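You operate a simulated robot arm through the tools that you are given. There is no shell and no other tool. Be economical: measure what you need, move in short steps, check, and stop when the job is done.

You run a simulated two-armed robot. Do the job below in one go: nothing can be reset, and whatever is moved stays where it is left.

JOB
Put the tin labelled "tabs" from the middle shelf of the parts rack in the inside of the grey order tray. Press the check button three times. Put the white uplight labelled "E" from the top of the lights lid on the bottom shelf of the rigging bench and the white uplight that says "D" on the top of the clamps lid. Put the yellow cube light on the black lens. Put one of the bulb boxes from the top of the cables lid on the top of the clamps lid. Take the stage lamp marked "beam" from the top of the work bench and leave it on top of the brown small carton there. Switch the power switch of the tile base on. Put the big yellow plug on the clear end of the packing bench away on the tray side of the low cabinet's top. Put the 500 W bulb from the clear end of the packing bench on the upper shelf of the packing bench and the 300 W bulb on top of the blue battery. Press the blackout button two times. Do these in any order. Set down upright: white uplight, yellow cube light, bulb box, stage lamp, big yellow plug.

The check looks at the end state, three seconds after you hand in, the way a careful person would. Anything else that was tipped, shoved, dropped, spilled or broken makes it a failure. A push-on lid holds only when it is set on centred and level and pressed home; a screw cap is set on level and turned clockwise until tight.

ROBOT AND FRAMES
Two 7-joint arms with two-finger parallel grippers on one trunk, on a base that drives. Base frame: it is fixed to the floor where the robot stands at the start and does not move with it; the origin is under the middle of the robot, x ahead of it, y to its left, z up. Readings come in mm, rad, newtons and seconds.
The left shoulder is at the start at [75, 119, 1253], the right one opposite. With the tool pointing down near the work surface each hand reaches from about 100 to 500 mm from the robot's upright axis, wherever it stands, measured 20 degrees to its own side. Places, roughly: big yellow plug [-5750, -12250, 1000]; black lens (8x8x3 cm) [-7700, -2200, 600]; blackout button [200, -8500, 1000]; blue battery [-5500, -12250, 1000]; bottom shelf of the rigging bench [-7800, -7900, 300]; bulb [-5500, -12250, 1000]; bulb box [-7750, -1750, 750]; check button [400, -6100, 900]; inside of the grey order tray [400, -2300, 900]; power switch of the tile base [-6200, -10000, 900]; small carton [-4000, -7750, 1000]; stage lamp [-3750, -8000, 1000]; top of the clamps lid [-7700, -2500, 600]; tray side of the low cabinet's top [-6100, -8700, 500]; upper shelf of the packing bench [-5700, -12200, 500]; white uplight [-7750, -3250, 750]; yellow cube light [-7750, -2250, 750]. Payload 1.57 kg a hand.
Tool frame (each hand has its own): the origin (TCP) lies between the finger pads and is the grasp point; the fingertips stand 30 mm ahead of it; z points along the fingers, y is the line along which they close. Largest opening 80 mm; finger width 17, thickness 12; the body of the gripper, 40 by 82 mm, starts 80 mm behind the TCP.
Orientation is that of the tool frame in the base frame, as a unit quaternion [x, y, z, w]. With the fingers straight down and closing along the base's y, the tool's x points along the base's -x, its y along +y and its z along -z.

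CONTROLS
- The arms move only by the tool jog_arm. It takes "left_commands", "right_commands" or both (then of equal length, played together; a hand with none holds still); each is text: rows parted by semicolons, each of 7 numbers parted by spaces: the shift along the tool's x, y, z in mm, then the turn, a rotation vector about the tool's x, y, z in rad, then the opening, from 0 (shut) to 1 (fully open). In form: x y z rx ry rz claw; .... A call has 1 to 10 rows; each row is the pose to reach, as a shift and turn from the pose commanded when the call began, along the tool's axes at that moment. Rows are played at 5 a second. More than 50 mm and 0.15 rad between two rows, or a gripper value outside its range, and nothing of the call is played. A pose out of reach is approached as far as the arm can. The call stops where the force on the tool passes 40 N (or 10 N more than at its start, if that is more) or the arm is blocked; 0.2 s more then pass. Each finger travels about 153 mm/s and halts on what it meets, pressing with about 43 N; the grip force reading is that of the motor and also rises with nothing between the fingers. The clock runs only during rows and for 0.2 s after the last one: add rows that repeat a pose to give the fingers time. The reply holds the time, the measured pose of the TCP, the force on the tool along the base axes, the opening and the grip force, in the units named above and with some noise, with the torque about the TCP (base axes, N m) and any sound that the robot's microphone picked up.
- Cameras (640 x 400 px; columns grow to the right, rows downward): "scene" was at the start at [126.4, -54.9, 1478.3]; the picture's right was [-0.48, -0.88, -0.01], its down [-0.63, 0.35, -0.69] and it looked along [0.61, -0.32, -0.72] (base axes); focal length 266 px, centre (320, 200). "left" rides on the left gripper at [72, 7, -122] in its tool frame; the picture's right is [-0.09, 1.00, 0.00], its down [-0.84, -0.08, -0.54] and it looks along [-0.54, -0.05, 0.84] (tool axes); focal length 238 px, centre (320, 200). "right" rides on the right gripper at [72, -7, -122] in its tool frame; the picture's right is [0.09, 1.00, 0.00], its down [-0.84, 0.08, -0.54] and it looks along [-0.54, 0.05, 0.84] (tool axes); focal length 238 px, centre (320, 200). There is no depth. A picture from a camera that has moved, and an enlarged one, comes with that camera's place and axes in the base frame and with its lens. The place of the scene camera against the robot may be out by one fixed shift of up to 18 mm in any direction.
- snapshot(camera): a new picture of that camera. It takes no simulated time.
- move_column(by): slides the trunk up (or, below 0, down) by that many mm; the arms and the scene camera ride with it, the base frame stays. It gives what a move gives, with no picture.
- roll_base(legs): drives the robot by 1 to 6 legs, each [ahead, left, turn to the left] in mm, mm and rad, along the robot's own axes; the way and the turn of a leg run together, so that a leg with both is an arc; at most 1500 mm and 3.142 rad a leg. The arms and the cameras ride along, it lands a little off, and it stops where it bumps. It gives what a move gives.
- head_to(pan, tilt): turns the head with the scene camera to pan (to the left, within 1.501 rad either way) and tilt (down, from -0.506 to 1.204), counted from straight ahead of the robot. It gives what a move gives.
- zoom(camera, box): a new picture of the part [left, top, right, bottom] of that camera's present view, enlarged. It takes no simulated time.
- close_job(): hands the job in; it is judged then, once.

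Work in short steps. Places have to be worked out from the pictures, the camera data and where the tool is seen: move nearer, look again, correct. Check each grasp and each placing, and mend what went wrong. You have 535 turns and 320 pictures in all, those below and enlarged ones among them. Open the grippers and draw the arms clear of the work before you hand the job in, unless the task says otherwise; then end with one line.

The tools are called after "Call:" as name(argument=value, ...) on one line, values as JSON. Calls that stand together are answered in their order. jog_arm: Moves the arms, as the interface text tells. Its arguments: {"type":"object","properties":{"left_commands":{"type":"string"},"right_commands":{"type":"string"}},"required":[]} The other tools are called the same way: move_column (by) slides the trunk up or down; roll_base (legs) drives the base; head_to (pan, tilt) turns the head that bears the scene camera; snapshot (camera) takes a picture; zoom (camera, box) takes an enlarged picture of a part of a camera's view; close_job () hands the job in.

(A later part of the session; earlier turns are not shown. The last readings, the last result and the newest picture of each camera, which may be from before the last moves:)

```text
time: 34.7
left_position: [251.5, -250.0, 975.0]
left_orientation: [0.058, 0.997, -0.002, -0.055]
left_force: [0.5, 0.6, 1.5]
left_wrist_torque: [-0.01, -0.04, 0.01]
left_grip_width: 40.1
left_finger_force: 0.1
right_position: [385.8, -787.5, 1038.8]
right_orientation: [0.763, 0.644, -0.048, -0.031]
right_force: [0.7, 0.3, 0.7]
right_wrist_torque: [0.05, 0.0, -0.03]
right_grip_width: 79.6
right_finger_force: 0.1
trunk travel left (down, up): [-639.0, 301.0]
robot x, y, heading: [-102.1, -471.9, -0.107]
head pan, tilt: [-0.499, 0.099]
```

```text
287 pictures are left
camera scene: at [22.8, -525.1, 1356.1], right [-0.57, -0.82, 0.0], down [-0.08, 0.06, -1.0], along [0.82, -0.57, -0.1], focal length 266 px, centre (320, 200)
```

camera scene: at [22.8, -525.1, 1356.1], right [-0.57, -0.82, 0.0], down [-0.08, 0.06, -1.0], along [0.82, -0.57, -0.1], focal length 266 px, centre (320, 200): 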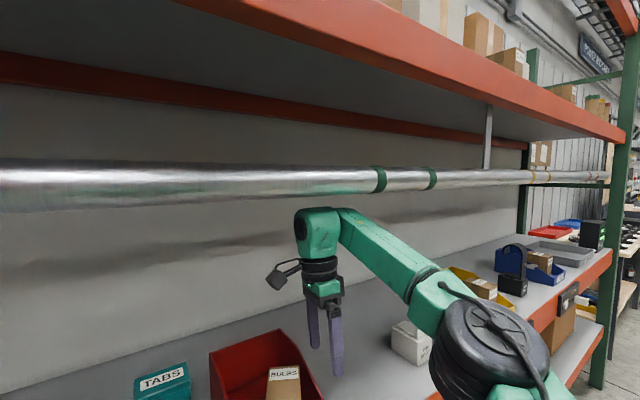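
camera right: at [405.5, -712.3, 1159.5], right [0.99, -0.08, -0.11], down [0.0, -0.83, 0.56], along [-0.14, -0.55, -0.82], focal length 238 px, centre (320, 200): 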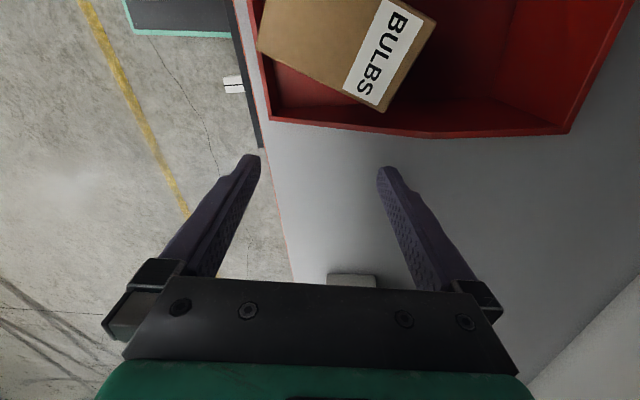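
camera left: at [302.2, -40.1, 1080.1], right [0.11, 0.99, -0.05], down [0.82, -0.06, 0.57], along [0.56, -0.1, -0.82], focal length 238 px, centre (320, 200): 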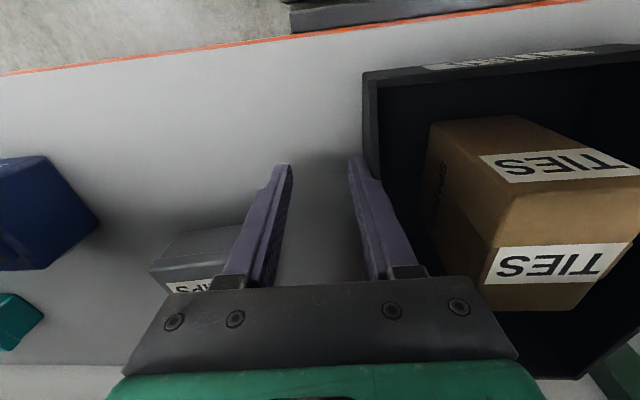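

Call:
roll_base(legs=[[-150, 0, 0], [0, 0, 0.106]])

Call:
head_to(pan=-0.3, tilt=0.6)

Call:
snapshot(camera="scene")

Call:
head_to(pan=1.5, tilt=0.8)

Call:
snapshot(camera="scene")

```text
time: 36.6
left_position: [77.8, -198.9, 975.3]
left_orientation: [0.005, 0.998, -0.004, -0.054]
left_force: [-0.4, 0.6, -0.4]
left_wrist_torque: [0.01, -0.03, -0.02]
left_grip_width: 40.1
left_finger_force: 0.0
right_position: [267.3, -718.5, 1038.6]
right_orientation: [0.728, 0.683, -0.05, -0.028]
right_force: [0.1, 0.8, 0.6]
right_wrist_torque: [-0.01, -0.01, -0.04]
right_grip_width: 80.0
right_finger_force: 0.1
trunk travel left (down, up): [-639.0, 301.0]
robot x, y, heading: [-251.6, -451.7, -0.004]
head pan, tilt: [-0.499, 0.099]
```

```text
time: 37.5
left_position: [76.0, -197.5, 974.6]
left_orientation: [0.005, 0.998, -0.005, -0.055]
left_force: [-0.2, 0.4, 0.1]
left_wrist_torque: [-0.01, 0.06, -0.02]
left_grip_width: 40.0
left_finger_force: 0.0
right_position: [267.8, -718.4, 1037.8]
right_orientation: [0.728, 0.683, -0.049, -0.028]
right_force: [0.4, 0.0, 0.2]
right_wrist_torque: [0.01, 0.03, 0.01]
right_grip_width: 80.0
right_finger_force: 0.1
trunk travel left (down, up): [-639.0, 301.0]
robot x, y, heading: [-252.7, -453.7, -0.001]
head pan, tilt: [-0.3, 0.6]
```

```text
286 pictures are left
camera scene: at [-117.1, -479.0, 1310.0], right [-0.3, -0.96, 0.0], down [-0.54, 0.17, -0.83], along [0.79, -0.24, -0.56], focal length 266 px, centre (320, 200)
```

scene: 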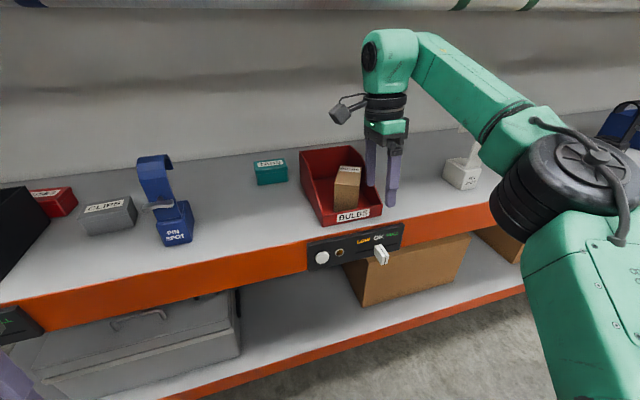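

```text
time: 39.3
left_position: [76.0, -198.6, 975.0]
left_orientation: [0.004, 0.999, -0.005, -0.054]
left_force: [0.0, -0.3, 1.2]
left_wrist_torque: [0.0, -0.01, 0.0]
left_grip_width: 39.9
left_finger_force: 0.0
right_position: [267.7, -718.1, 1039.4]
right_orientation: [0.728, 0.683, -0.049, -0.028]
right_force: [-0.2, -0.4, 0.0]
right_wrist_torque: [0.02, -0.02, -0.02]
right_grip_width: 80.1
right_finger_force: 0.1
trunk travel left (down, up): [-639.0, 301.0]
robot x, y, heading: [-255.8, -449.9, -0.002]
head pan, tilt: [1.499, 0.799]
```

```text
285 pictures are left
camera scene: at [-195.8, -372.1, 1293.0], right [1.0, -0.07, 0.0], down [-0.05, -0.71, -0.7], along [0.05, 0.7, -0.72], focal length 266 px, centre (320, 200)
```

scene: 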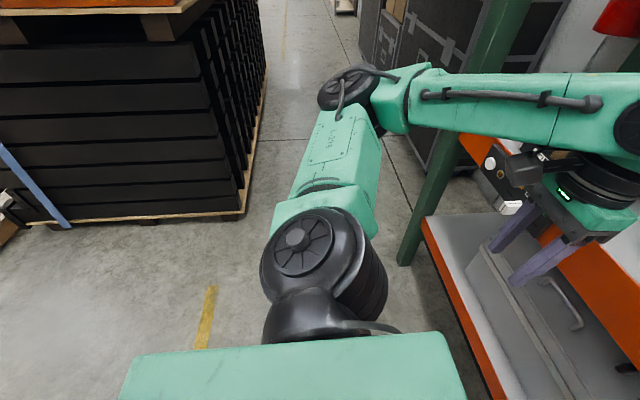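

I'm clear. I need to know how near the base may come to the shelf, so I'll look down in front.

Call:
head_to(pan=0, tilt=1.2)

Call:
snapshot(camera="scene")

```text
time: 40.9
left_position: [78.0, -198.1, 974.7]
left_orientation: [0.005, 0.998, -0.005, -0.054]
left_force: [-0.3, 0.5, 0.4]
left_wrist_torque: [-0.02, 0.0, -0.01]
left_grip_width: 40.1
left_finger_force: 0.1
right_position: [268.0, -718.4, 1039.4]
right_orientation: [0.727, 0.684, -0.049, -0.028]
right_force: [-0.3, 0.3, 0.2]
right_wrist_torque: [0.02, -0.02, 0.03]
right_grip_width: 79.6
right_finger_force: 0.0
trunk travel left (down, up): [-639.0, 301.0]
robot x, y, heading: [-254.5, -452.7, 0.0]
head pan, tilt: [0.0, 1.201]
```

```text
284 pictures are left
camera scene: at [-145.7, -452.5, 1265.3], right [0.0, -1.0, 0.0], down [-0.93, 0.0, -0.36], along [0.36, 0.0, -0.93], focal length 266 px, centre (320, 200)
```

scene: 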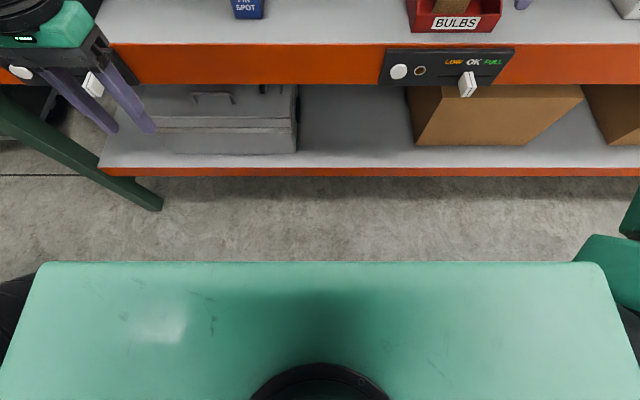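

The shelf's front edge is at x≈290 and the base is low enough to slide a little under the bottom shelf. I'll straighten the right hand and centre it on the tin's line, outside the bay and low enough to pass under the pipe.

Call:
jog_arm(right_commands="30 0 5 -0.05 0.015 -0.03 1; 60 0 10 -0.11 0.03 -0.064 1; 90 0 15 -0.11 0.03 -0.064 1; 115 0 18 -0.11 0.03 -0.064 1; 115 0 18 -0.11 0.03 -0.064 1")

Call:
roll_base(legs=[[0, 50, 0]])

Call:
head_to(pan=-0.2, tilt=0.5)

Call:
snapshot(camera="scene")

```text
time: 42.1
left_position: [78.3, -199.0, 975.3]
left_orientation: [0.005, 0.998, -0.005, -0.055]
left_force: [0.2, 0.4, -0.6]
left_wrist_torque: [-0.02, 0.01, 0.0]
left_grip_width: 40.2
left_finger_force: 0.0
right_position: [258.9, -613.0, 1012.7]
right_orientation: [0.707, 0.707, 0.002, 0.001]
right_force: [0.0, -0.3, -0.6]
right_wrist_torque: [0.02, 0.02, 0.03]
right_grip_width: 80.2
right_finger_force: 0.1
right hand out of reach, approached as far as the arm can: row 3, 4, 5
trunk travel left (down, up): [-639.0, 301.0]
robot x, y, heading: [-253.8, -452.9, -0.004]
head pan, tilt: [0.0, 1.201]
```

```text
time: 43.1
left_position: [77.7, -150.6, 974.4]
left_orientation: [0.005, 0.999, -0.004, -0.053]
left_force: [0.8, -0.2, -0.2]
left_wrist_torque: [0.01, 0.01, 0.02]
left_grip_width: 40.1
left_finger_force: 0.1
right_position: [258.5, -566.3, 1012.4]
right_orientation: [0.707, 0.707, 0.002, 0.0]
right_force: [0.6, 0.3, 0.5]
right_wrist_torque: [0.0, -0.04, 0.03]
right_grip_width: 80.0
right_finger_force: 0.1
trunk travel left (down, up): [-639.0, 301.0]
robot x, y, heading: [-250.7, -401.7, 0.001]
head pan, tilt: [0.0, 1.201]
```

```text
time: 44.1
left_position: [77.9, -148.9, 974.9]
left_orientation: [0.006, 0.998, -0.005, -0.054]
left_force: [0.1, -0.1, -0.5]
left_wrist_torque: [-0.01, -0.03, 0.01]
left_grip_width: 40.1
left_finger_force: 0.0
right_position: [259.0, -564.3, 1012.5]
right_orientation: [0.706, 0.708, 0.001, 0.0]
right_force: [-0.2, 0.1, -0.5]
right_wrist_torque: [0.0, 0.01, -0.02]
right_grip_width: 80.2
right_finger_force: 0.0
trunk travel left (down, up): [-639.0, 301.0]
robot x, y, heading: [-248.6, -403.5, -0.004]
head pan, tilt: [-0.201, 0.499]
```

```text
283 pictures are left
camera scene: at [-112.5, -421.0, 1318.9], right [-0.2, -0.98, 0.0], down [-0.47, 0.1, -0.88], along [0.86, -0.17, -0.48], focal length 266 px, centre (320, 200)
```

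scene: 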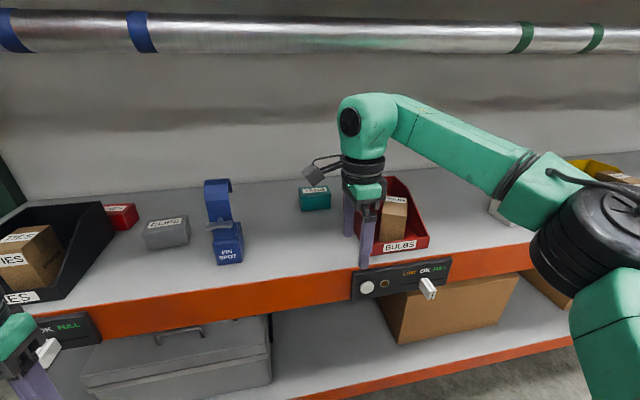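

Before driving in, I'll pull the left hand back and up so it can't touch CLIPS or PIN SPOT.

Call:
jog_arm(left_commands="30 0 -5 0 -0.05 0 0.5; 60 0 -10 0 -0.108 0 0.5; 90 0 -15 0 -0.108 0 0.5; 120 0 -20 0 -0.108 0 0.5; 120 0 -20 0 -0.108 0 0.5")

Call:
snapshot(camera="right")

```text
time: 45.3
left_position: [21.0, -144.5, 1012.1]
left_orientation: [0.005, 1.0, -0.005, -0.002]
left_force: [-0.2, -0.3, -0.4]
left_wrist_torque: [-0.01, 0.01, -0.02]
left_grip_width: 39.8
left_finger_force: 0.0
left hand out of reach, approached as far as the arm can: row 2, 3, 4, 5
right_position: [259.4, -564.5, 1012.9]
right_orientation: [0.707, 0.707, 0.002, 0.0]
right_force: [-0.1, 0.3, 0.4]
right_wrist_torque: [0.0, -0.01, -0.01]
right_grip_width: 80.1
right_finger_force: 0.1
trunk travel left (down, up): [-639.0, 301.0]
robot x, y, heading: [-253.5, -402.8, -0.004]
head pan, tilt: [-0.201, 0.499]
```

```text
282 pictures are left
camera right: at [252.5, -492.0, 1135.4], right [1.0, 0.09, 0.0], down [0.08, -0.84, 0.54], along [0.05, -0.54, -0.84], focal length 238 px, centre (320, 200)
```

right: 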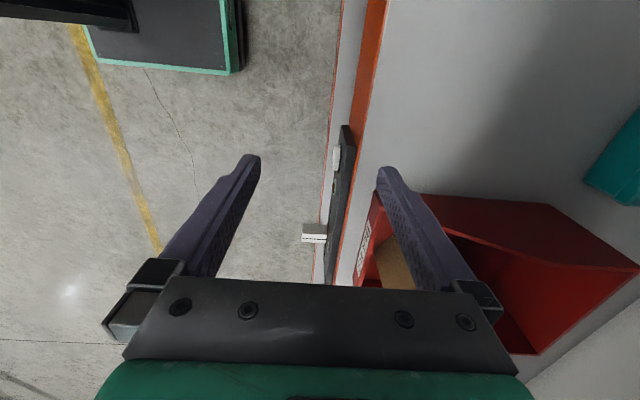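

The path is clear. I'll drive forward with the hand in the lane, in two parts.

Call:
roll_base(legs=[[160, 0, 0]])

Call:
snapshot(camera="right")

```text
time: 46.8
left_position: [179.8, -143.8, 1012.2]
left_orientation: [0.004, 1.0, -0.006, -0.001]
left_force: [-0.2, -0.3, 0.4]
left_wrist_torque: [-0.03, 0.01, -0.03]
left_grip_width: 40.1
left_finger_force: 0.0
right_position: [417.0, -564.7, 1013.5]
right_orientation: [0.707, 0.707, 0.002, 0.001]
right_force: [0.4, 0.8, 0.1]
right_wrist_torque: [-0.01, 0.01, -0.01]
right_grip_width: 80.0
right_finger_force: 0.0
trunk travel left (down, up): [-639.0, 301.0]
robot x, y, heading: [-90.0, -403.8, -0.003]
head pan, tilt: [-0.201, 0.499]
```

```text
281 pictures are left
camera right: at [411.2, -492.0, 1135.9], right [1.0, 0.09, 0.0], down [0.08, -0.84, 0.54], along [0.05, -0.54, -0.84], focal length 238 px, centre (320, 200)
```

right: 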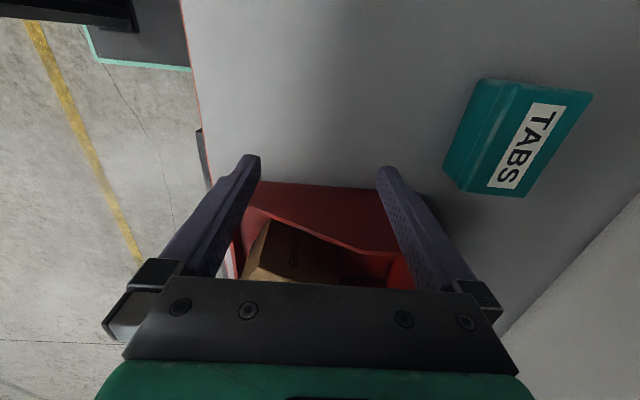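

The tin's top centre comes out at about (588, −551) and nearly square. I'll drive in the rest of the way.

Call:
roll_base(legs=[[165, 0, 0]])

Call:
snapshot(camera="right")

Call:
snapshot(camera="scene")

```text
time: 48.2
left_position: [344.5, -144.3, 1011.7]
left_orientation: [0.005, 1.0, -0.005, 0.0]
left_force: [0.7, 0.8, 0.0]
left_wrist_torque: [0.07, -0.01, 0.03]
left_grip_width: 40.0
left_finger_force: 0.1
right_position: [582.1, -563.3, 1013.1]
right_orientation: [0.706, 0.708, 0.002, 0.0]
right_force: [0.4, 0.4, 0.7]
right_wrist_torque: [-0.02, 0.03, 0.01]
right_grip_width: 79.9
right_finger_force: 0.2
trunk travel left (down, up): [-639.0, 301.0]
robot x, y, heading: [73.3, -405.2, -0.001]
head pan, tilt: [-0.201, 0.499]
```

```text
280 pictures are left
camera right: at [575.8, -491.7, 1136.0], right [1.0, 0.09, 0.0], down [0.08, -0.84, 0.54], along [0.05, -0.54, -0.84], focal length 238 px, centre (320, 200)
```

right: 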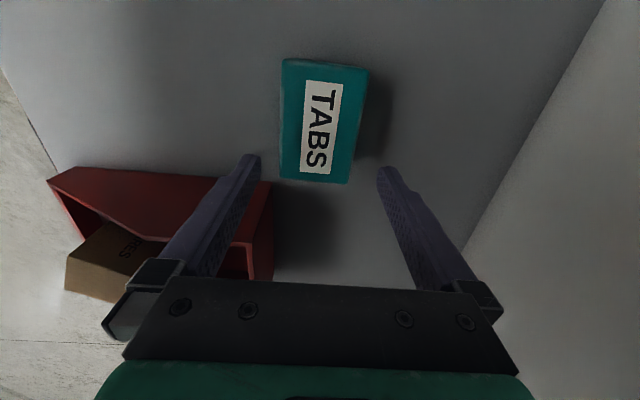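

```text
279 pictures are left
camera scene: at [210.7, -420.8, 1319.1], right [-0.2, -0.98, 0.0], down [-0.47, 0.1, -0.88], along [0.86, -0.17, -0.48], focal length 266 px, centre (320, 200)
```

scene: 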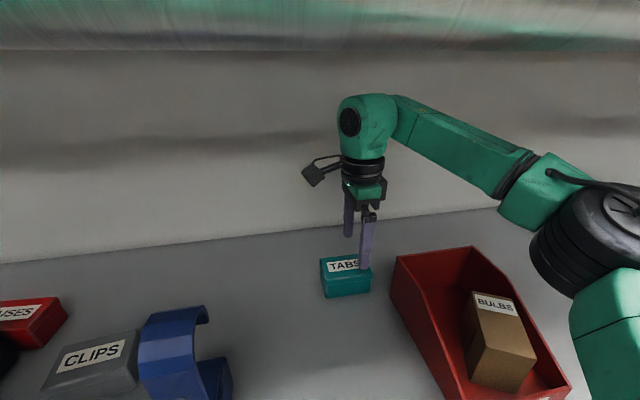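

The tin's top is centred at about (580, −551), 61 mm across. I'll descend over it with the fingers open.

Call:
jog_arm(right_commands="12 -2 0 0 0 0 1; 12 -2 25 0 0 0 1; 12 -2 50 0 0 0 1")

Call:
snapshot(camera="right")

```text
time: 49.0
left_position: [346.5, -142.8, 1011.7]
left_orientation: [0.005, 1.0, -0.005, 0.0]
left_force: [0.4, -0.3, -0.5]
left_wrist_torque: [0.0, 0.0, -0.01]
left_grip_width: 40.0
left_finger_force: 0.1
right_position: [580.8, -552.9, 962.3]
right_orientation: [0.707, 0.707, 0.002, 0.0]
right_force: [0.4, 1.1, 0.1]
right_wrist_torque: [0.0, -0.02, 0.0]
right_grip_width: 80.2
right_finger_force: 0.0
right hand out of reach, approached as far as the arm can: row 1
trunk travel left (down, up): [-639.0, 301.0]
robot x, y, heading: [70.9, -405.8, -0.003]
head pan, tilt: [-0.201, 0.499]
```

```text
278 pictures are left
camera right: at [575.3, -480.6, 1085.3], right [1.0, 0.09, 0.0], down [0.08, -0.84, 0.54], along [0.05, -0.54, -0.84], focal length 238 px, centre (320, 200)
```

right: 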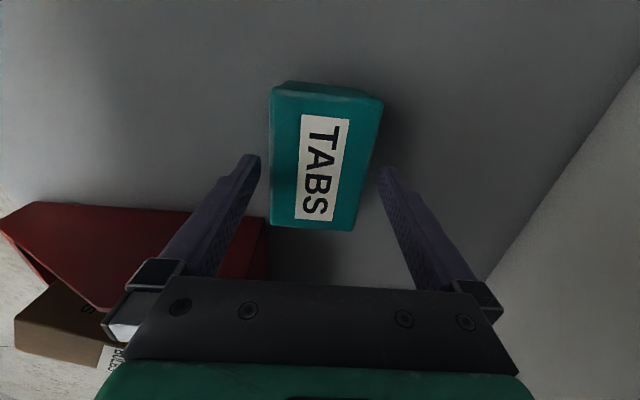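

The tin is centred between the fingers. I'll go down the rest and close.

Call:
jog_arm(right_commands="0 0 15 0 0 0 1; 0 0 28 0 0 0 1; 0 0 28 0 0 0 0.5; 0 0 28 0 0 0 0.4; 0 0 28 0 0 0 0.4; 0 0 28 0 0 0 0.4")

Call:
snapshot(camera="right")

```text
time: 50.4
left_position: [345.7, -143.7, 1011.1]
left_orientation: [0.005, 1.0, -0.005, -0.001]
left_force: [-0.3, 0.0, 0.2]
left_wrist_torque: [0.01, 0.0, 0.0]
left_grip_width: 40.2
left_finger_force: 0.0
right_position: [581.0, -551.7, 934.5]
right_orientation: [0.707, 0.707, 0.002, 0.0]
right_force: [1.2, -0.1, 0.7]
right_wrist_torque: [0.1, 0.04, -0.05]
right_grip_width: 59.8
right_finger_force: 42.6
trunk travel left (down, up): [-639.0, 301.0]
robot x, y, heading: [75.3, -404.3, 0.001]
head pan, tilt: [-0.201, 0.499]
```

```text
277 pictures are left
camera right: at [575.2, -479.4, 1057.6], right [1.0, 0.09, 0.0], down [0.08, -0.84, 0.54], along [0.05, -0.54, -0.84], focal length 238 px, centre (320, 200)
```

right: 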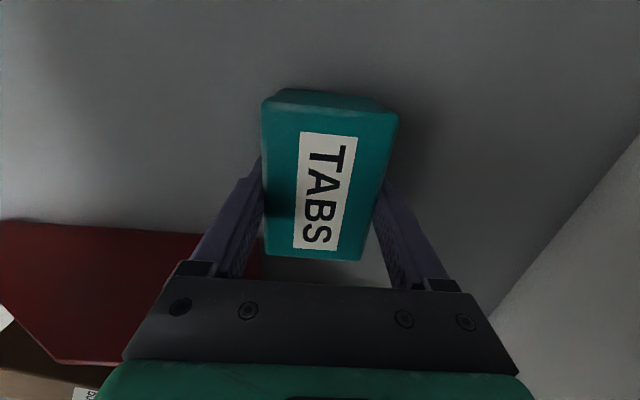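

Gripped at 59.8 mm. I'll lift it and back out.

Call:
jog_arm(right_commands="0 0 -20 0 0 0 0.4; 0 0 -45 0 0 0 0.4; 0 0 -70 0 0 0 0.4")

Call:
roll_base(legs=[[-330, 0, 0]])

Call:
head_to(pan=-0.4, tilt=0.5)

Call:
snapshot(camera="scene")

```text
time: 51.2
left_position: [345.5, -144.1, 1011.8]
left_orientation: [0.005, 1.0, -0.005, -0.001]
left_force: [0.5, -0.8, -0.1]
left_wrist_torque: [-0.01, 0.0, 0.0]
left_grip_width: 40.2
left_finger_force: 0.0
right_position: [578.6, -552.0, 1003.8]
right_orientation: [0.707, 0.707, 0.002, 0.001]
right_force: [-0.3, 0.6, -2.0]
right_wrist_torque: [0.02, 0.02, -0.02]
right_grip_width: 59.6
right_finger_force: 43.0
trunk travel left (down, up): [-639.0, 301.0]
robot x, y, heading: [71.8, -403.0, -0.0]
head pan, tilt: [-0.201, 0.499]
```

```text
time: 53.4
left_position: [16.8, -144.6, 1010.6]
left_orientation: [0.004, 1.0, -0.005, -0.002]
left_force: [-0.6, 0.4, 0.1]
left_wrist_torque: [-0.01, -0.01, 0.03]
left_grip_width: 40.0
left_finger_force: 0.0
right_position: [250.4, -553.5, 1003.8]
right_orientation: [0.707, 0.707, 0.001, 0.001]
right_force: [-0.9, 0.1, -1.9]
right_wrist_torque: [0.01, 0.01, -0.01]
right_grip_width: 59.4
right_finger_force: 43.1
trunk travel left (down, up): [-639.0, 301.0]
robot x, y, heading: [-256.8, -405.2, -0.002]
head pan, tilt: [-0.201, 0.499]
```

```text
time: 54.1
left_position: [15.9, -144.9, 1010.8]
left_orientation: [0.005, 1.0, -0.006, -0.001]
left_force: [0.3, -0.6, -0.4]
left_wrist_torque: [-0.02, -0.03, 0.04]
left_grip_width: 40.2
left_finger_force: 0.1
right_position: [249.5, -553.5, 1003.8]
right_orientation: [0.707, 0.707, 0.002, 0.001]
right_force: [0.7, 0.1, -3.9]
right_wrist_torque: [-0.03, 0.01, -0.02]
right_grip_width: 59.4
right_finger_force: 43.3
trunk travel left (down, up): [-639.0, 301.0]
robot x, y, heading: [-258.1, -403.4, 0.004]
head pan, tilt: [-0.4, 0.499]
```

```text
276 pictures are left
camera scene: at [-123.7, -438.3, 1319.0], right [-0.39, -0.92, 0.0], down [-0.44, 0.19, -0.88], along [0.81, -0.34, -0.48], focal length 266 px, centre (320, 200)
```

scene: 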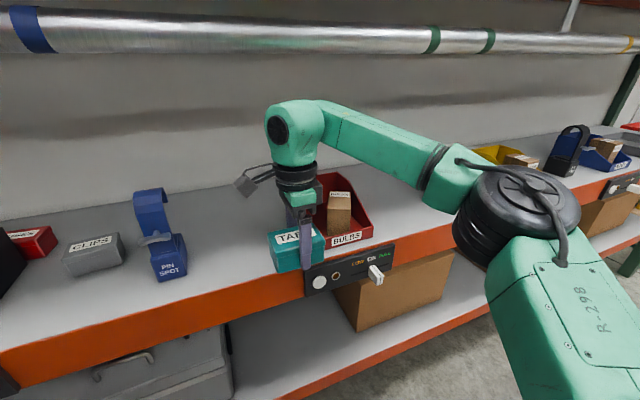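

The tin is held well. I'll take a quick zoom on the BULBS box to judge how far it shifted in its tray.

Call:
zoom(camera="scene", box=[280, 150, 400, 260])

```text
3.64 times, centred on (340, 205) of scene
camera zoom: at [-123.7, -438.3, 1319.0], right [-0.39, -0.92, 0.0], down [-0.44, 0.19, -0.88], along [0.81, -0.34, -0.48], focal length 967 px, centre (247, 182)
```

zoom: 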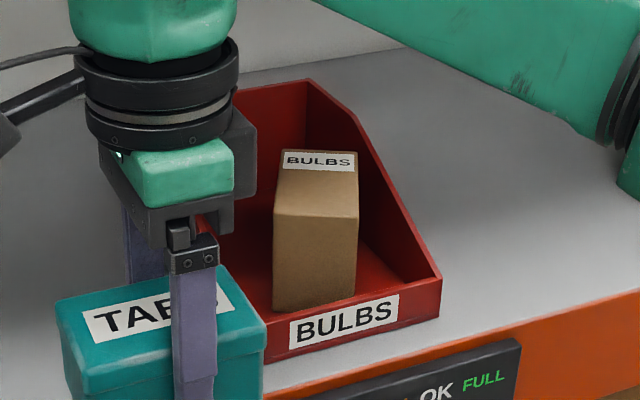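

The box's front face looks blank now, so it may have turned over. The TIES box is probably built the same way, so I'll look at it for comparison.

Call:
head_to(pan=0.7, tilt=0.5)

Call:
zoom(camera="scene", box=[200, 120, 440, 270])

```text
time: 55.4
left_position: [15.5, -144.1, 1010.2]
left_orientation: [0.004, 1.0, -0.004, -0.002]
left_force: [-0.1, -0.8, 0.9]
left_wrist_torque: [0.05, -0.01, 0.01]
left_grip_width: 40.1
left_finger_force: 0.1
right_position: [249.4, -553.1, 1003.5]
right_orientation: [0.707, 0.707, 0.002, 0.001]
right_force: [-0.4, 0.2, -2.8]
right_wrist_torque: [-0.01, -0.02, 0.03]
right_grip_width: 59.7
right_finger_force: 43.5
trunk travel left (down, up): [-639.0, 301.0]
robot x, y, heading: [-254.5, -403.6, 0.002]
head pan, tilt: [0.7, 0.499]
```

```text
2.67 times, centred on (320, 195) of scene
camera zoom: at [-137.6, -344.5, 1318.9], right [0.64, -0.76, 0.0], down [-0.37, -0.31, -0.88], along [0.67, 0.57, -0.48], focal length 709 px, centre (320, 213)
```

zoom: 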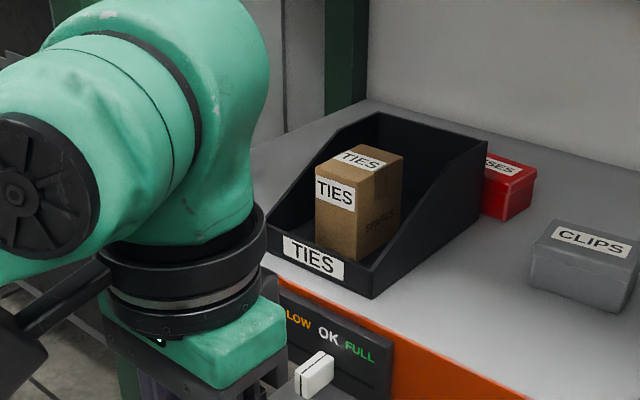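

It matches a box tipped backwards: the front label now faces up. I'll come back and stand it up again once a hand is free. First I'll take the tin to the order tray, so I'll check the aisle to the right.

Call:
head_to(pan=-1.5, tilt=0.35)

Call:
snapshot(camera="scene")

```text
time: 57.5
left_position: [16.0, -143.8, 1011.7]
left_orientation: [0.004, 1.0, -0.005, -0.002]
left_force: [0.1, -0.2, 0.1]
left_wrist_torque: [-0.02, 0.01, 0.0]
left_grip_width: 40.1
left_finger_force: 0.0
right_position: [248.7, -553.3, 1003.8]
right_orientation: [0.707, 0.707, 0.002, 0.001]
right_force: [-0.3, 0.1, -1.9]
right_wrist_torque: [0.03, 0.02, 0.01]
right_grip_width: 59.7
right_finger_force: 43.1
trunk travel left (down, up): [-639.0, 301.0]
robot x, y, heading: [-259.1, -406.3, 0.005]
head pan, tilt: [-1.499, 0.351]
```

```text
273 pictures are left
camera scene: at [-200.4, -495.9, 1332.6], right [-1.0, -0.07, 0.0], down [-0.03, 0.34, -0.94], along [0.07, -0.94, -0.34], focal length 266 px, centre (320, 200)
```

scene: 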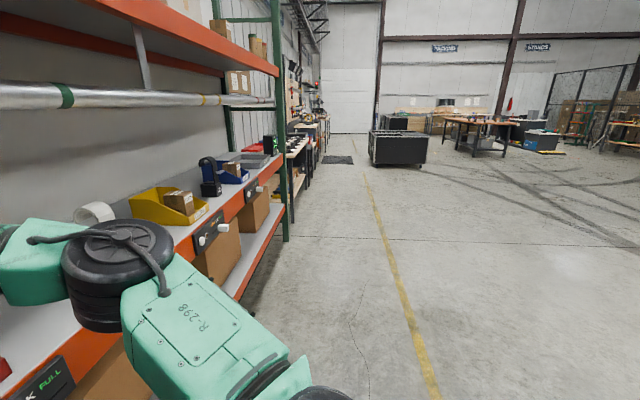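

The way is open and the grey tray is on this same rack. I'll back off a little and drive right along it.

Call:
roll_base(legs=[[-120, 0, 0], [0, -1500, 0], [0, -240, 0]])

Call:
head_to(pan=-0.2, tilt=0.45)

Call:
snapshot(camera="scene")

```text
time: 67.2
left_position: [-107.8, -1887.8, 1011.4]
left_orientation: [0.01, 1.0, -0.006, -0.001]
left_force: [0.2, -0.5, -0.9]
left_wrist_torque: [-0.02, 0.02, 0.02]
left_grip_width: 40.1
left_finger_force: 0.2
right_position: [120.6, -2300.0, 1002.5]
right_orientation: [0.711, 0.704, 0.001, 0.001]
right_force: [0.2, -0.4, -1.5]
right_wrist_torque: [0.0, -0.04, 0.02]
right_grip_width: 59.7
right_finger_force: 43.1
trunk travel left (down, up): [-639.0, 301.0]
robot x, y, heading: [-384.6, -2148.1, -0.008]
head pan, tilt: [-1.499, 0.351]
```

```text
time: 68.6
left_position: [-108.9, -1887.8, 1011.3]
left_orientation: [0.01, 1.0, -0.005, -0.001]
left_force: [0.1, -0.7, -0.4]
left_wrist_torque: [0.01, 0.01, 0.02]
left_grip_width: 39.9
left_finger_force: 0.0
right_position: [120.4, -2300.6, 1004.1]
right_orientation: [0.71, 0.704, 0.002, 0.001]
right_force: [0.9, -0.1, -2.5]
right_wrist_torque: [0.0, -0.04, -0.02]
right_grip_width: 59.7
right_finger_force: 43.3
trunk travel left (down, up): [-639.0, 301.0]
robot x, y, heading: [-386.8, -2144.4, -0.008]
head pan, tilt: [-0.201, 0.45]
```

```text
272 pictures are left
camera scene: at [-244.3, -2164.5, 1323.4], right [-0.21, -0.98, 0.0], down [-0.43, 0.09, -0.9], along [0.88, -0.19, -0.44], focal length 266 px, centre (320, 200)
```

scene: 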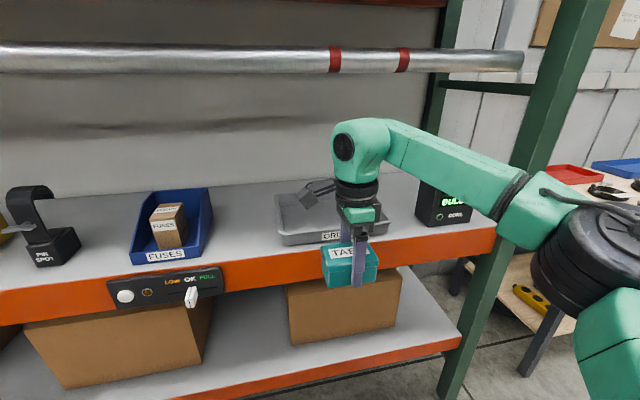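

The ORDER tray is ahead, at about x 330–590 and y −2190…−2480. The right post is near my elbow, so I'll shift left slightly and go in part way to look again.

Call:
roll_base(legs=[[150, 30, 0.008]])

Call:
snapshot(camera="right")

Call:
head_to(pan=-0.7, tilt=0.45)

Call:
snapshot(camera="scene")

```text
time: 70.0
left_position: [38.4, -1857.1, 1011.9]
left_orientation: [0.006, 1.0, -0.005, -0.001]
left_force: [-0.4, 0.7, -0.5]
left_wrist_torque: [0.04, 0.03, 0.01]
left_grip_width: 40.1
left_finger_force: 0.1
right_position: [270.1, -2269.1, 1003.6]
right_orientation: [0.707, 0.707, 0.003, 0.001]
right_force: [0.2, 0.4, -1.7]
right_wrist_torque: [0.02, 0.0, 0.04]
right_grip_width: 59.4
right_finger_force: 42.6
trunk travel left (down, up): [-639.0, 301.0]
robot x, y, heading: [-233.7, -2115.3, -0.005]
head pan, tilt: [-0.201, 0.45]
```

```text
271 pictures are left
camera right: at [264.2, -2195.9, 1127.3], right [1.0, 0.09, 0.0], down [0.07, -0.84, 0.54], along [0.05, -0.54, -0.84], focal length 238 px, centre (320, 200)
```

right: 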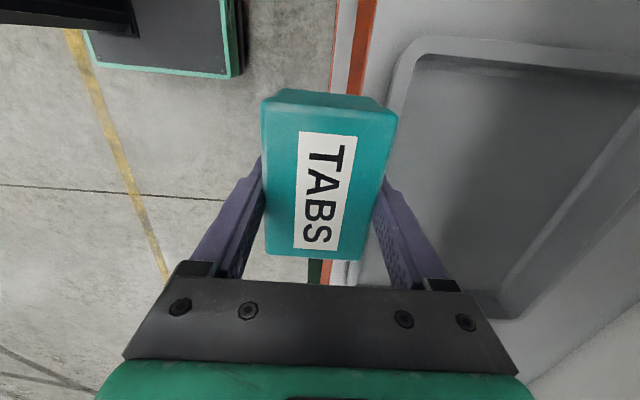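

```text
time: 70.9
left_position: [39.0, -1857.9, 1010.1]
left_orientation: [0.006, 1.0, -0.005, -0.001]
left_force: [0.8, -0.6, 1.2]
left_wrist_torque: [-0.02, 0.03, 0.0]
left_grip_width: 40.2
left_finger_force: 0.1
right_position: [271.1, -2269.0, 1003.6]
right_orientation: [0.708, 0.706, 0.001, 0.001]
right_force: [-0.1, 0.1, -2.2]
right_wrist_torque: [-0.01, -0.02, -0.04]
right_grip_width: 59.7
right_finger_force: 43.0
trunk travel left (down, up): [-639.0, 301.0]
robot x, y, heading: [-234.2, -2121.6, -0.003]
head pan, tilt: [-0.7, 0.45]
```

```text
270 pictures are left
camera scene: at [-114.8, -2175.3, 1323.4], right [-0.65, -0.76, 0.0], down [-0.33, 0.28, -0.9], along [0.69, -0.58, -0.44], focal length 266 px, centre (320, 200)
```

scene: 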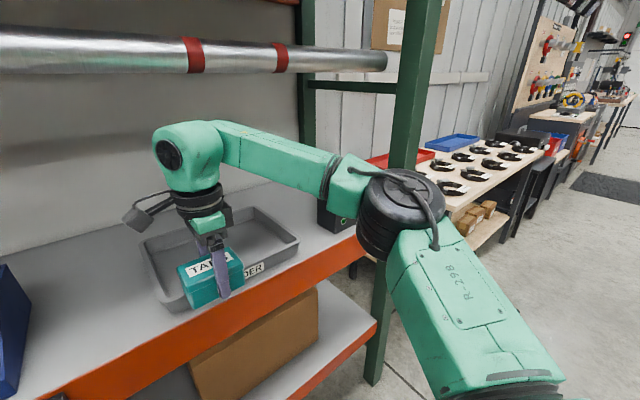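

The post is at y≈−2855 and the elbow reaches about −2765, so there's room. I'll drive in 145 mm and put the tin over the tray.

Call:
roll_base(legs=[[145, 0, 0]])

Call:
snapshot(camera="right")

```text
time: 72.3
left_position: [181.7, -1858.6, 1011.8]
left_orientation: [0.006, 1.0, -0.005, -0.002]
left_force: [0.8, 0.9, -0.4]
left_wrist_torque: [-0.02, -0.02, -0.01]
left_grip_width: 40.1
left_finger_force: 0.0
right_position: [413.4, -2269.0, 1004.1]
right_orientation: [0.708, 0.706, 0.002, 0.001]
right_force: [-0.1, -0.4, -1.6]
right_wrist_torque: [-0.01, 0.0, -0.03]
right_grip_width: 59.4
right_finger_force: 43.0
trunk travel left (down, up): [-639.0, 301.0]
robot x, y, heading: [-90.7, -2116.9, -0.001]
head pan, tilt: [-0.7, 0.45]
```

```text
269 pictures are left
camera right: at [407.9, -2195.7, 1127.4], right [1.0, 0.09, 0.0], down [0.07, -0.84, 0.54], along [0.05, -0.54, -0.84], focal length 238 px, centre (320, 200)
```

right: 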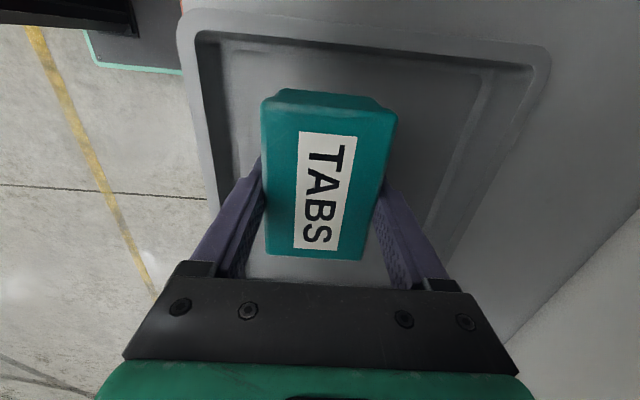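

The tin is over the tray's inside. I'll lower it in small steps until I feel contact.

Call:
jog_arm(right_commands="-12 0 20 0 0 0 0.4; -15 0 40 0 0 0 0.4; -15 0 54 0 0 0 0.4; -15 0 60 0 0 0 0.4; -15 0 64 0 0 0 0.4; -15 0 67 0 0 0 0.4")

```text
time: 73.7
left_position: [181.1, -1857.1, 1011.6]
left_orientation: [0.006, 1.0, -0.005, 0.0]
left_force: [-0.6, -0.3, 0.6]
left_wrist_torque: [-0.04, 0.01, -0.01]
left_grip_width: 40.3
left_finger_force: 0.1
right_position: [412.9, -2283.7, 942.7]
right_orientation: [0.708, 0.706, 0.007, 0.003]
right_force: [8.1, -7.7, 31.5]
right_wrist_torque: [-0.54, 0.7, 0.18]
right_grip_width: 59.7
right_finger_force: 43.0
trunk travel left (down, up): [-639.0, 301.0]
robot x, y, heading: [-88.9, -2115.9, -0.006]
head pan, tilt: [-0.7, 0.45]
```

Contact at TCP 942.7, so it's on the tray floor. I'll release and rise.

Call:
jog_arm(right_commands="0 0 -3 0 0 0 0.5; 0 0 -3 0 0 0 1; 0 0 -3 0 0 0 1; 0 0 -3 0 0 0 1; 0 0 -25 0 0 0 1; 0 0 -50 0 0 0 1; 0 0 -65 0 0 0 1")

Call:
snapshot(camera="right")

```text
time: 75.3
left_position: [181.6, -1857.4, 1011.5]
left_orientation: [0.006, 1.0, -0.006, -0.001]
left_force: [-0.2, -0.2, 0.4]
left_wrist_torque: [-0.02, 0.01, 0.05]
left_grip_width: 40.1
left_finger_force: 0.0
right_position: [414.0, -2283.0, 1002.7]
right_orientation: [0.708, 0.706, 0.001, 0.0]
right_force: [0.4, -0.3, 1.3]
right_wrist_torque: [0.02, -0.02, -0.01]
right_grip_width: 80.1
right_finger_force: 0.1
trunk travel left (down, up): [-639.0, 301.0]
robot x, y, heading: [-87.8, -2114.0, -0.0]
head pan, tilt: [-0.7, 0.45]
```

```text
268 pictures are left
camera right: at [408.7, -2210.5, 1125.5], right [1.0, 0.09, 0.0], down [0.07, -0.84, 0.54], along [0.05, -0.54, -0.84], focal length 238 px, centre (320, 200)
```

right: 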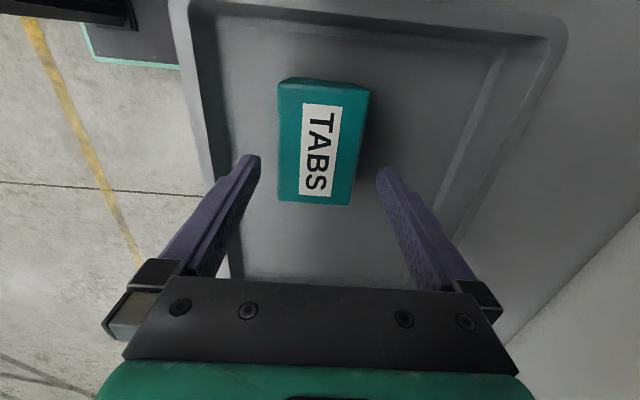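

The TABS tin sits flat in the tray. I'll back out and turn the right wrist back to its default yaw on the way to fixing the BULBS box.

Call:
roll_base(legs=[[-300, 0, 0], [0, 1500, 0], [0, 60, 0]])

Call:
jog_arm(right_commands="0 0 0 0 0 -0.15 1; 0 -10 0 0 0 -0.3 1; 0 -20 0 0 0 -0.45 1; 0 -30 0 0 0 -0.6 1; 0 -40 0 0 0 -0.75 1; 0 -50 0 0 0 -0.9 1; 0 -60 0 0 0 -1.05 1; 0 -70 0 0 0 -1.2 1; 0 -80 0 0 0 -1.35 1; 0 -90 0 0 0 -1.5 1")

Call:
head_to(pan=-0.3, tilt=0.6)

Call:
snapshot(camera="scene")

```text
time: 85.0
left_position: [-100.6, -291.6, 1012.9]
left_orientation: [0.012, 1.0, -0.004, -0.001]
left_force: [0.3, -0.4, 0.8]
left_wrist_torque: [-0.02, -0.02, -0.02]
left_grip_width: 39.8
left_finger_force: 0.0
right_position: [126.5, -718.5, 1003.7]
right_orientation: [0.712, 0.702, 0.002, 0.0]
right_force: [-0.1, -0.7, -0.1]
right_wrist_torque: [0.01, 0.0, 0.02]
right_grip_width: 79.8
right_finger_force: 0.1
trunk travel left (down, up): [-639.0, 301.0]
robot x, y, heading: [-376.4, -546.0, -0.02]
head pan, tilt: [-0.7, 0.45]
```

```text
time: 87.2
left_position: [-101.3, -290.3, 1011.0]
left_orientation: [0.012, 1.0, -0.005, -0.001]
left_force: [-0.8, 0.3, 0.8]
left_wrist_torque: [0.08, -0.01, 0.0]
left_grip_width: 39.9
left_finger_force: 0.0
right_position: [35.3, -716.8, 1002.0]
right_orientation: [0.041, 0.999, 0.002, 0.001]
right_force: [-1.1, 0.6, 0.0]
right_wrist_torque: [0.0, 0.0, 0.02]
right_grip_width: 79.9
right_finger_force: 0.1
trunk travel left (down, up): [-639.0, 301.0]
robot x, y, heading: [-375.6, -546.9, -0.018]
head pan, tilt: [-0.7, 0.45]
```

```text
time: 88.0
left_position: [-100.3, -289.9, 1011.5]
left_orientation: [0.012, 1.0, -0.005, -0.002]
left_force: [0.0, 0.5, 0.5]
left_wrist_torque: [-0.02, -0.01, 0.02]
left_grip_width: 40.2
left_finger_force: 0.0
right_position: [36.8, -716.9, 1002.6]
right_orientation: [0.043, 0.999, 0.001, 0.001]
right_force: [0.0, 0.1, -0.8]
right_wrist_torque: [-0.01, 0.01, 0.0]
right_grip_width: 79.8
right_finger_force: 0.0
trunk travel left (down, up): [-639.0, 301.0]
robot x, y, heading: [-377.8, -546.3, -0.015]
head pan, tilt: [-0.3, 0.6]
```

```text
267 pictures are left
camera scene: at [-243.5, -573.0, 1309.9], right [-0.31, -0.95, 0.0], down [-0.54, 0.17, -0.83], along [0.78, -0.26, -0.56], focal length 266 px, centre (320, 200)
```

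scene: 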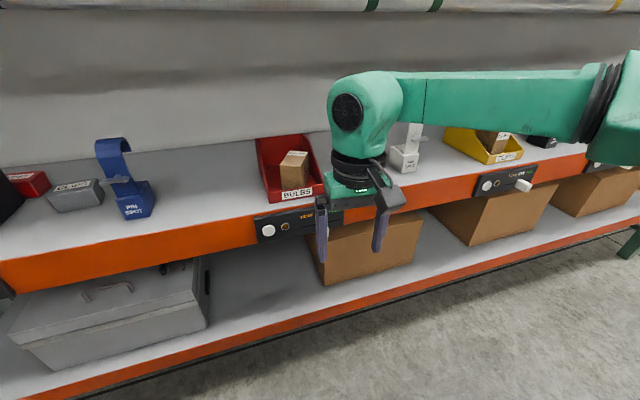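

Call:
zoom(camera="scene", box=[245, 125, 335, 215])

Call:
zoom(camera="scene", box=[440, 110, 540, 200])

```text
4.44 times, centred on (290, 170) of scene
camera zoom: at [-243.5, -573.0, 1309.9], right [-0.31, -0.95, 0.0], down [-0.54, 0.17, -0.83], along [0.78, -0.26, -0.56], focal length 1182 px, centre (453, 333)
```

zoom: 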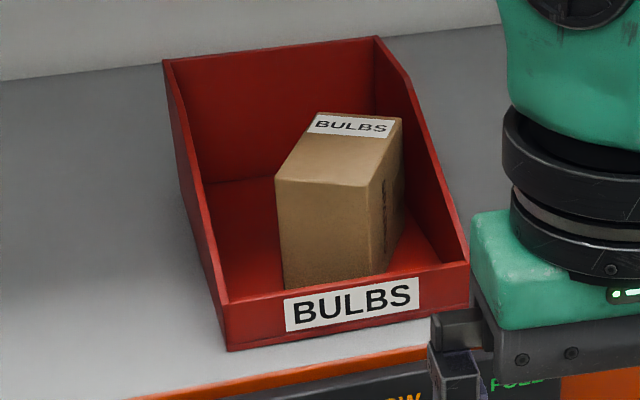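

```text
4.44 times, centred on (490, 155) of scene
camera zoom: at [-243.5, -573.0, 1309.9], right [-0.31, -0.95, 0.0], down [-0.54, 0.17, -0.83], along [0.78, -0.26, -0.56], focal length 1182 px, centre (-436, 400)
```

zoom: 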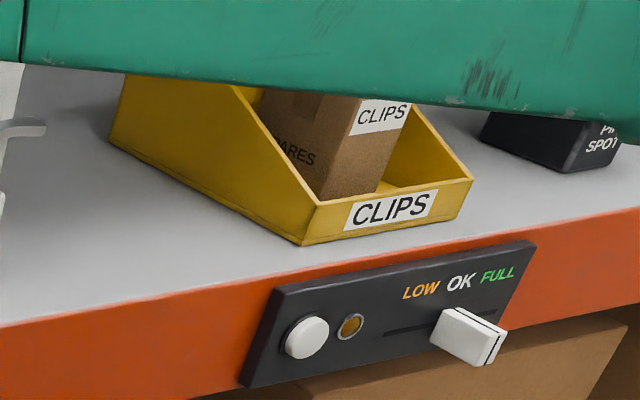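

The sideways carton text confirms the box lies on its back. It's about 60 wide, 102 long and 78 high, yawed −27°, with its top centre near (451, −727). I'll yaw the right hand to match and bring it in above the box, under the pipe.

Call:
jog_arm(right_commands="0 0 -10 0 0 0.13 1; 0 0 -20 0 0 0.26 1; 0 0 -24 0 0 0.39 1; 0 0 -24 0 0 0.39 1")

Call:
roll_base(legs=[[0, 0, 0.015], [330, 0, 0]])

Call:
snapshot(camera="right")

```text
time: 89.0
left_position: [-101.0, -288.7, 1011.0]
left_orientation: [0.011, 1.0, -0.005, -0.001]
left_force: [-0.4, -0.2, -0.8]
left_wrist_torque: [-0.04, -0.01, -0.01]
left_grip_width: 40.1
left_finger_force: 0.0
right_position: [35.5, -715.8, 1026.2]
right_orientation: [0.236, 0.972, 0.002, 0.001]
right_force: [-0.3, 0.3, -0.2]
right_wrist_torque: [0.02, -0.01, 0.02]
right_grip_width: 79.8
right_finger_force: 0.1
trunk travel left (down, up): [-639.0, 301.0]
robot x, y, heading: [-377.6, -542.8, -0.016]
head pan, tilt: [-0.3, 0.6]
```

```text
time: 91.6
left_position: [225.7, -283.9, 1011.5]
left_orientation: [0.003, 1.0, -0.005, -0.001]
left_force: [-1.4, 0.1, -0.1]
left_wrist_torque: [-0.04, 0.04, -0.02]
left_grip_width: 39.9
left_finger_force: 0.0
right_position: [369.2, -708.1, 1026.3]
right_orientation: [0.227, 0.974, 0.002, 0.003]
right_force: [0.1, 0.2, 0.1]
right_wrist_torque: [0.02, 0.01, 0.0]
right_grip_width: 80.2
right_finger_force: 0.1
trunk travel left (down, up): [-639.0, 301.0]
robot x, y, heading: [-45.5, -545.7, 0.003]
head pan, tilt: [-0.3, 0.6]
```

```text
264 pictures are left
camera right: at [302.5, -682.6, 1149.0], right [0.36, 0.93, 0.0], down [0.78, -0.3, 0.54], along [0.51, -0.19, -0.84], focal length 238 px, centre (320, 200)
```

right: 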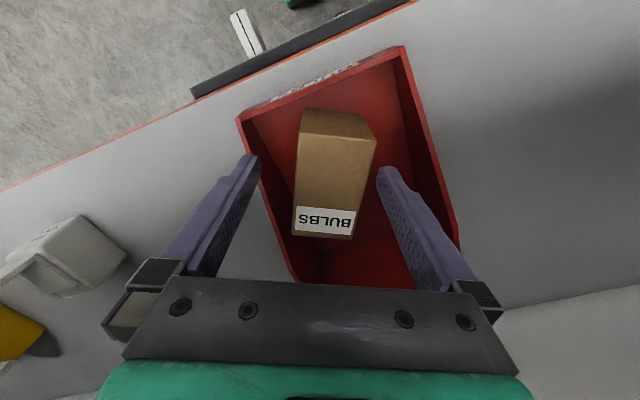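

With the top at z≈990, the box is centred near (397, −709). I'll shift over its far half and straddle it.

Call:
jog_arm(right_commands="0 6 -6 0 0 0.02 1; -20 11 -6 0 0 0.045 1; -47 11 -6 0 0 0.045 1; -47 11 15 0 0 0.045 1")

Call:
snapshot(camera="right")

```text
time: 92.6
left_position: [224.1, -283.9, 1011.1]
left_orientation: [0.003, 1.0, -0.005, -0.001]
left_force: [-0.1, -0.3, 0.0]
left_wrist_torque: [0.0, -0.03, 0.0]
left_grip_width: 39.8
left_finger_force: 0.1
right_position: [416.5, -720.9, 1011.5]
right_orientation: [0.251, 0.968, 0.001, 0.002]
right_force: [1.5, -0.6, -0.5]
right_wrist_torque: [0.01, 0.01, 0.01]
right_grip_width: 80.0
right_finger_force: 0.0
trunk travel left (down, up): [-639.0, 301.0]
robot x, y, heading: [-46.4, -547.2, 0.0]
head pan, tilt: [-0.3, 0.6]
```

```text
263 pictures are left
camera right: at [351.1, -691.1, 1134.3], right [0.4, 0.92, 0.0], down [0.77, -0.34, 0.55], along [0.5, -0.22, -0.84], focal length 238 px, centre (320, 200)
```

right: 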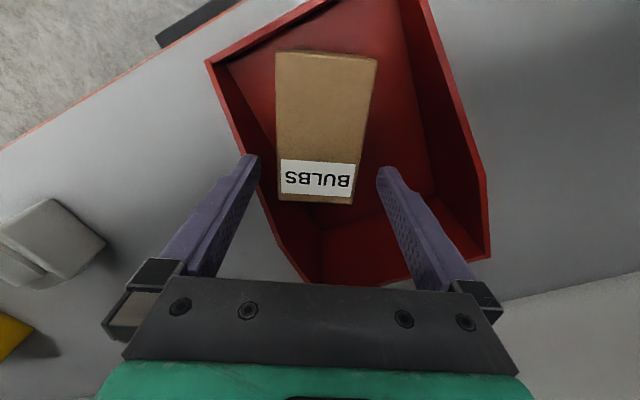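

The box is centred between the fingers, but the left finger is near the tray wall, so I'll narrow the opening a little. Then I'll descend and grip the far half.

Call:
jog_arm(right_commands="0 0 0 0 0 0 0.86; 0 0 20 0 0 0 0.86; 0 0 40 0 0 0 0.86; 0 0 55 0 0 0 0.86; 0 0 66 0 0 0 0.86")

Call:
snapshot(camera="right")

```text
time: 93.8
left_position: [227.4, -283.5, 1011.1]
left_orientation: [0.004, 1.0, -0.005, -0.002]
left_force: [-0.4, -0.6, 0.6]
left_wrist_torque: [0.02, 0.01, -0.02]
left_grip_width: 39.9
left_finger_force: 0.1
right_position: [418.7, -719.6, 942.8]
right_orientation: [0.25, 0.968, 0.001, 0.0]
right_force: [1.2, 0.4, 0.7]
right_wrist_torque: [-0.02, 0.02, -0.01]
right_grip_width: 67.8
right_finger_force: 0.1
trunk travel left (down, up): [-639.0, 301.0]
robot x, y, heading: [-49.1, -545.5, 0.007]
head pan, tilt: [-0.3, 0.6]
```

```text
262 pictures are left
camera right: at [353.2, -690.9, 1066.1], right [0.4, 0.92, 0.0], down [0.77, -0.34, 0.54], along [0.5, -0.21, -0.84], focal length 238 px, centre (320, 200)
```

right: 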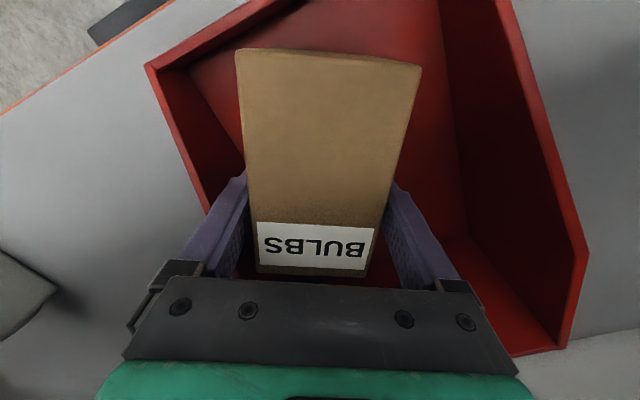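

The fingers straddle the far half. I'll grip and lift clear of the tray lip, staying under the pipe.

Call:
jog_arm(right_commands="0 0 0 0 0 0 0.5; 0 0 0 0 0 0 0.45; 0 0 0 0 0 0 0.45; 0 0 0 0 0 0 0.45; 0 0 -25 0 0 0 0.45; 0 0 -50 0 0 0 0.45; 0 0 -75 0 0 0 0.45; 0 0 -84 0 0 0 0.45")

Call:
snapshot(camera="right")

```text
time: 95.6
left_position: [227.2, -284.5, 1011.7]
left_orientation: [0.003, 1.0, -0.006, -0.001]
left_force: [0.3, -0.3, 0.4]
left_wrist_torque: [0.01, -0.02, -0.01]
left_grip_width: 40.1
left_finger_force: 0.1
right_position: [416.6, -719.2, 1028.2]
right_orientation: [0.248, 0.969, 0.002, 0.002]
right_force: [0.2, 0.1, -1.5]
right_wrist_torque: [0.01, -0.03, 0.03]
right_grip_width: 55.6
right_finger_force: 43.5
trunk travel left (down, up): [-639.0, 301.0]
robot x, y, heading: [-45.3, -548.7, 0.003]
head pan, tilt: [-0.3, 0.6]
```

```text
261 pictures are left
camera right: at [351.4, -690.9, 1151.6], right [0.4, 0.92, 0.0], down [0.77, -0.34, 0.54], along [0.5, -0.21, -0.84], focal length 238 px, centre (320, 200)
```

right: 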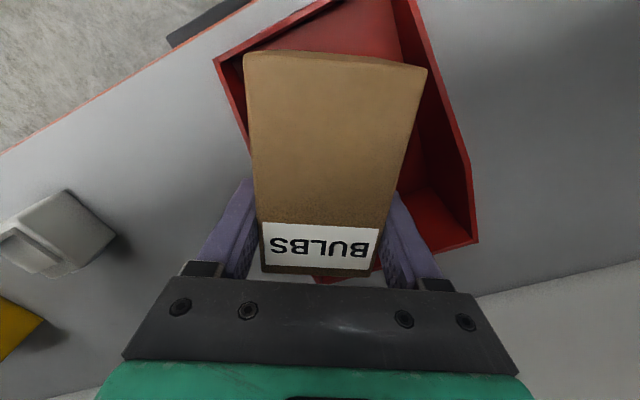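

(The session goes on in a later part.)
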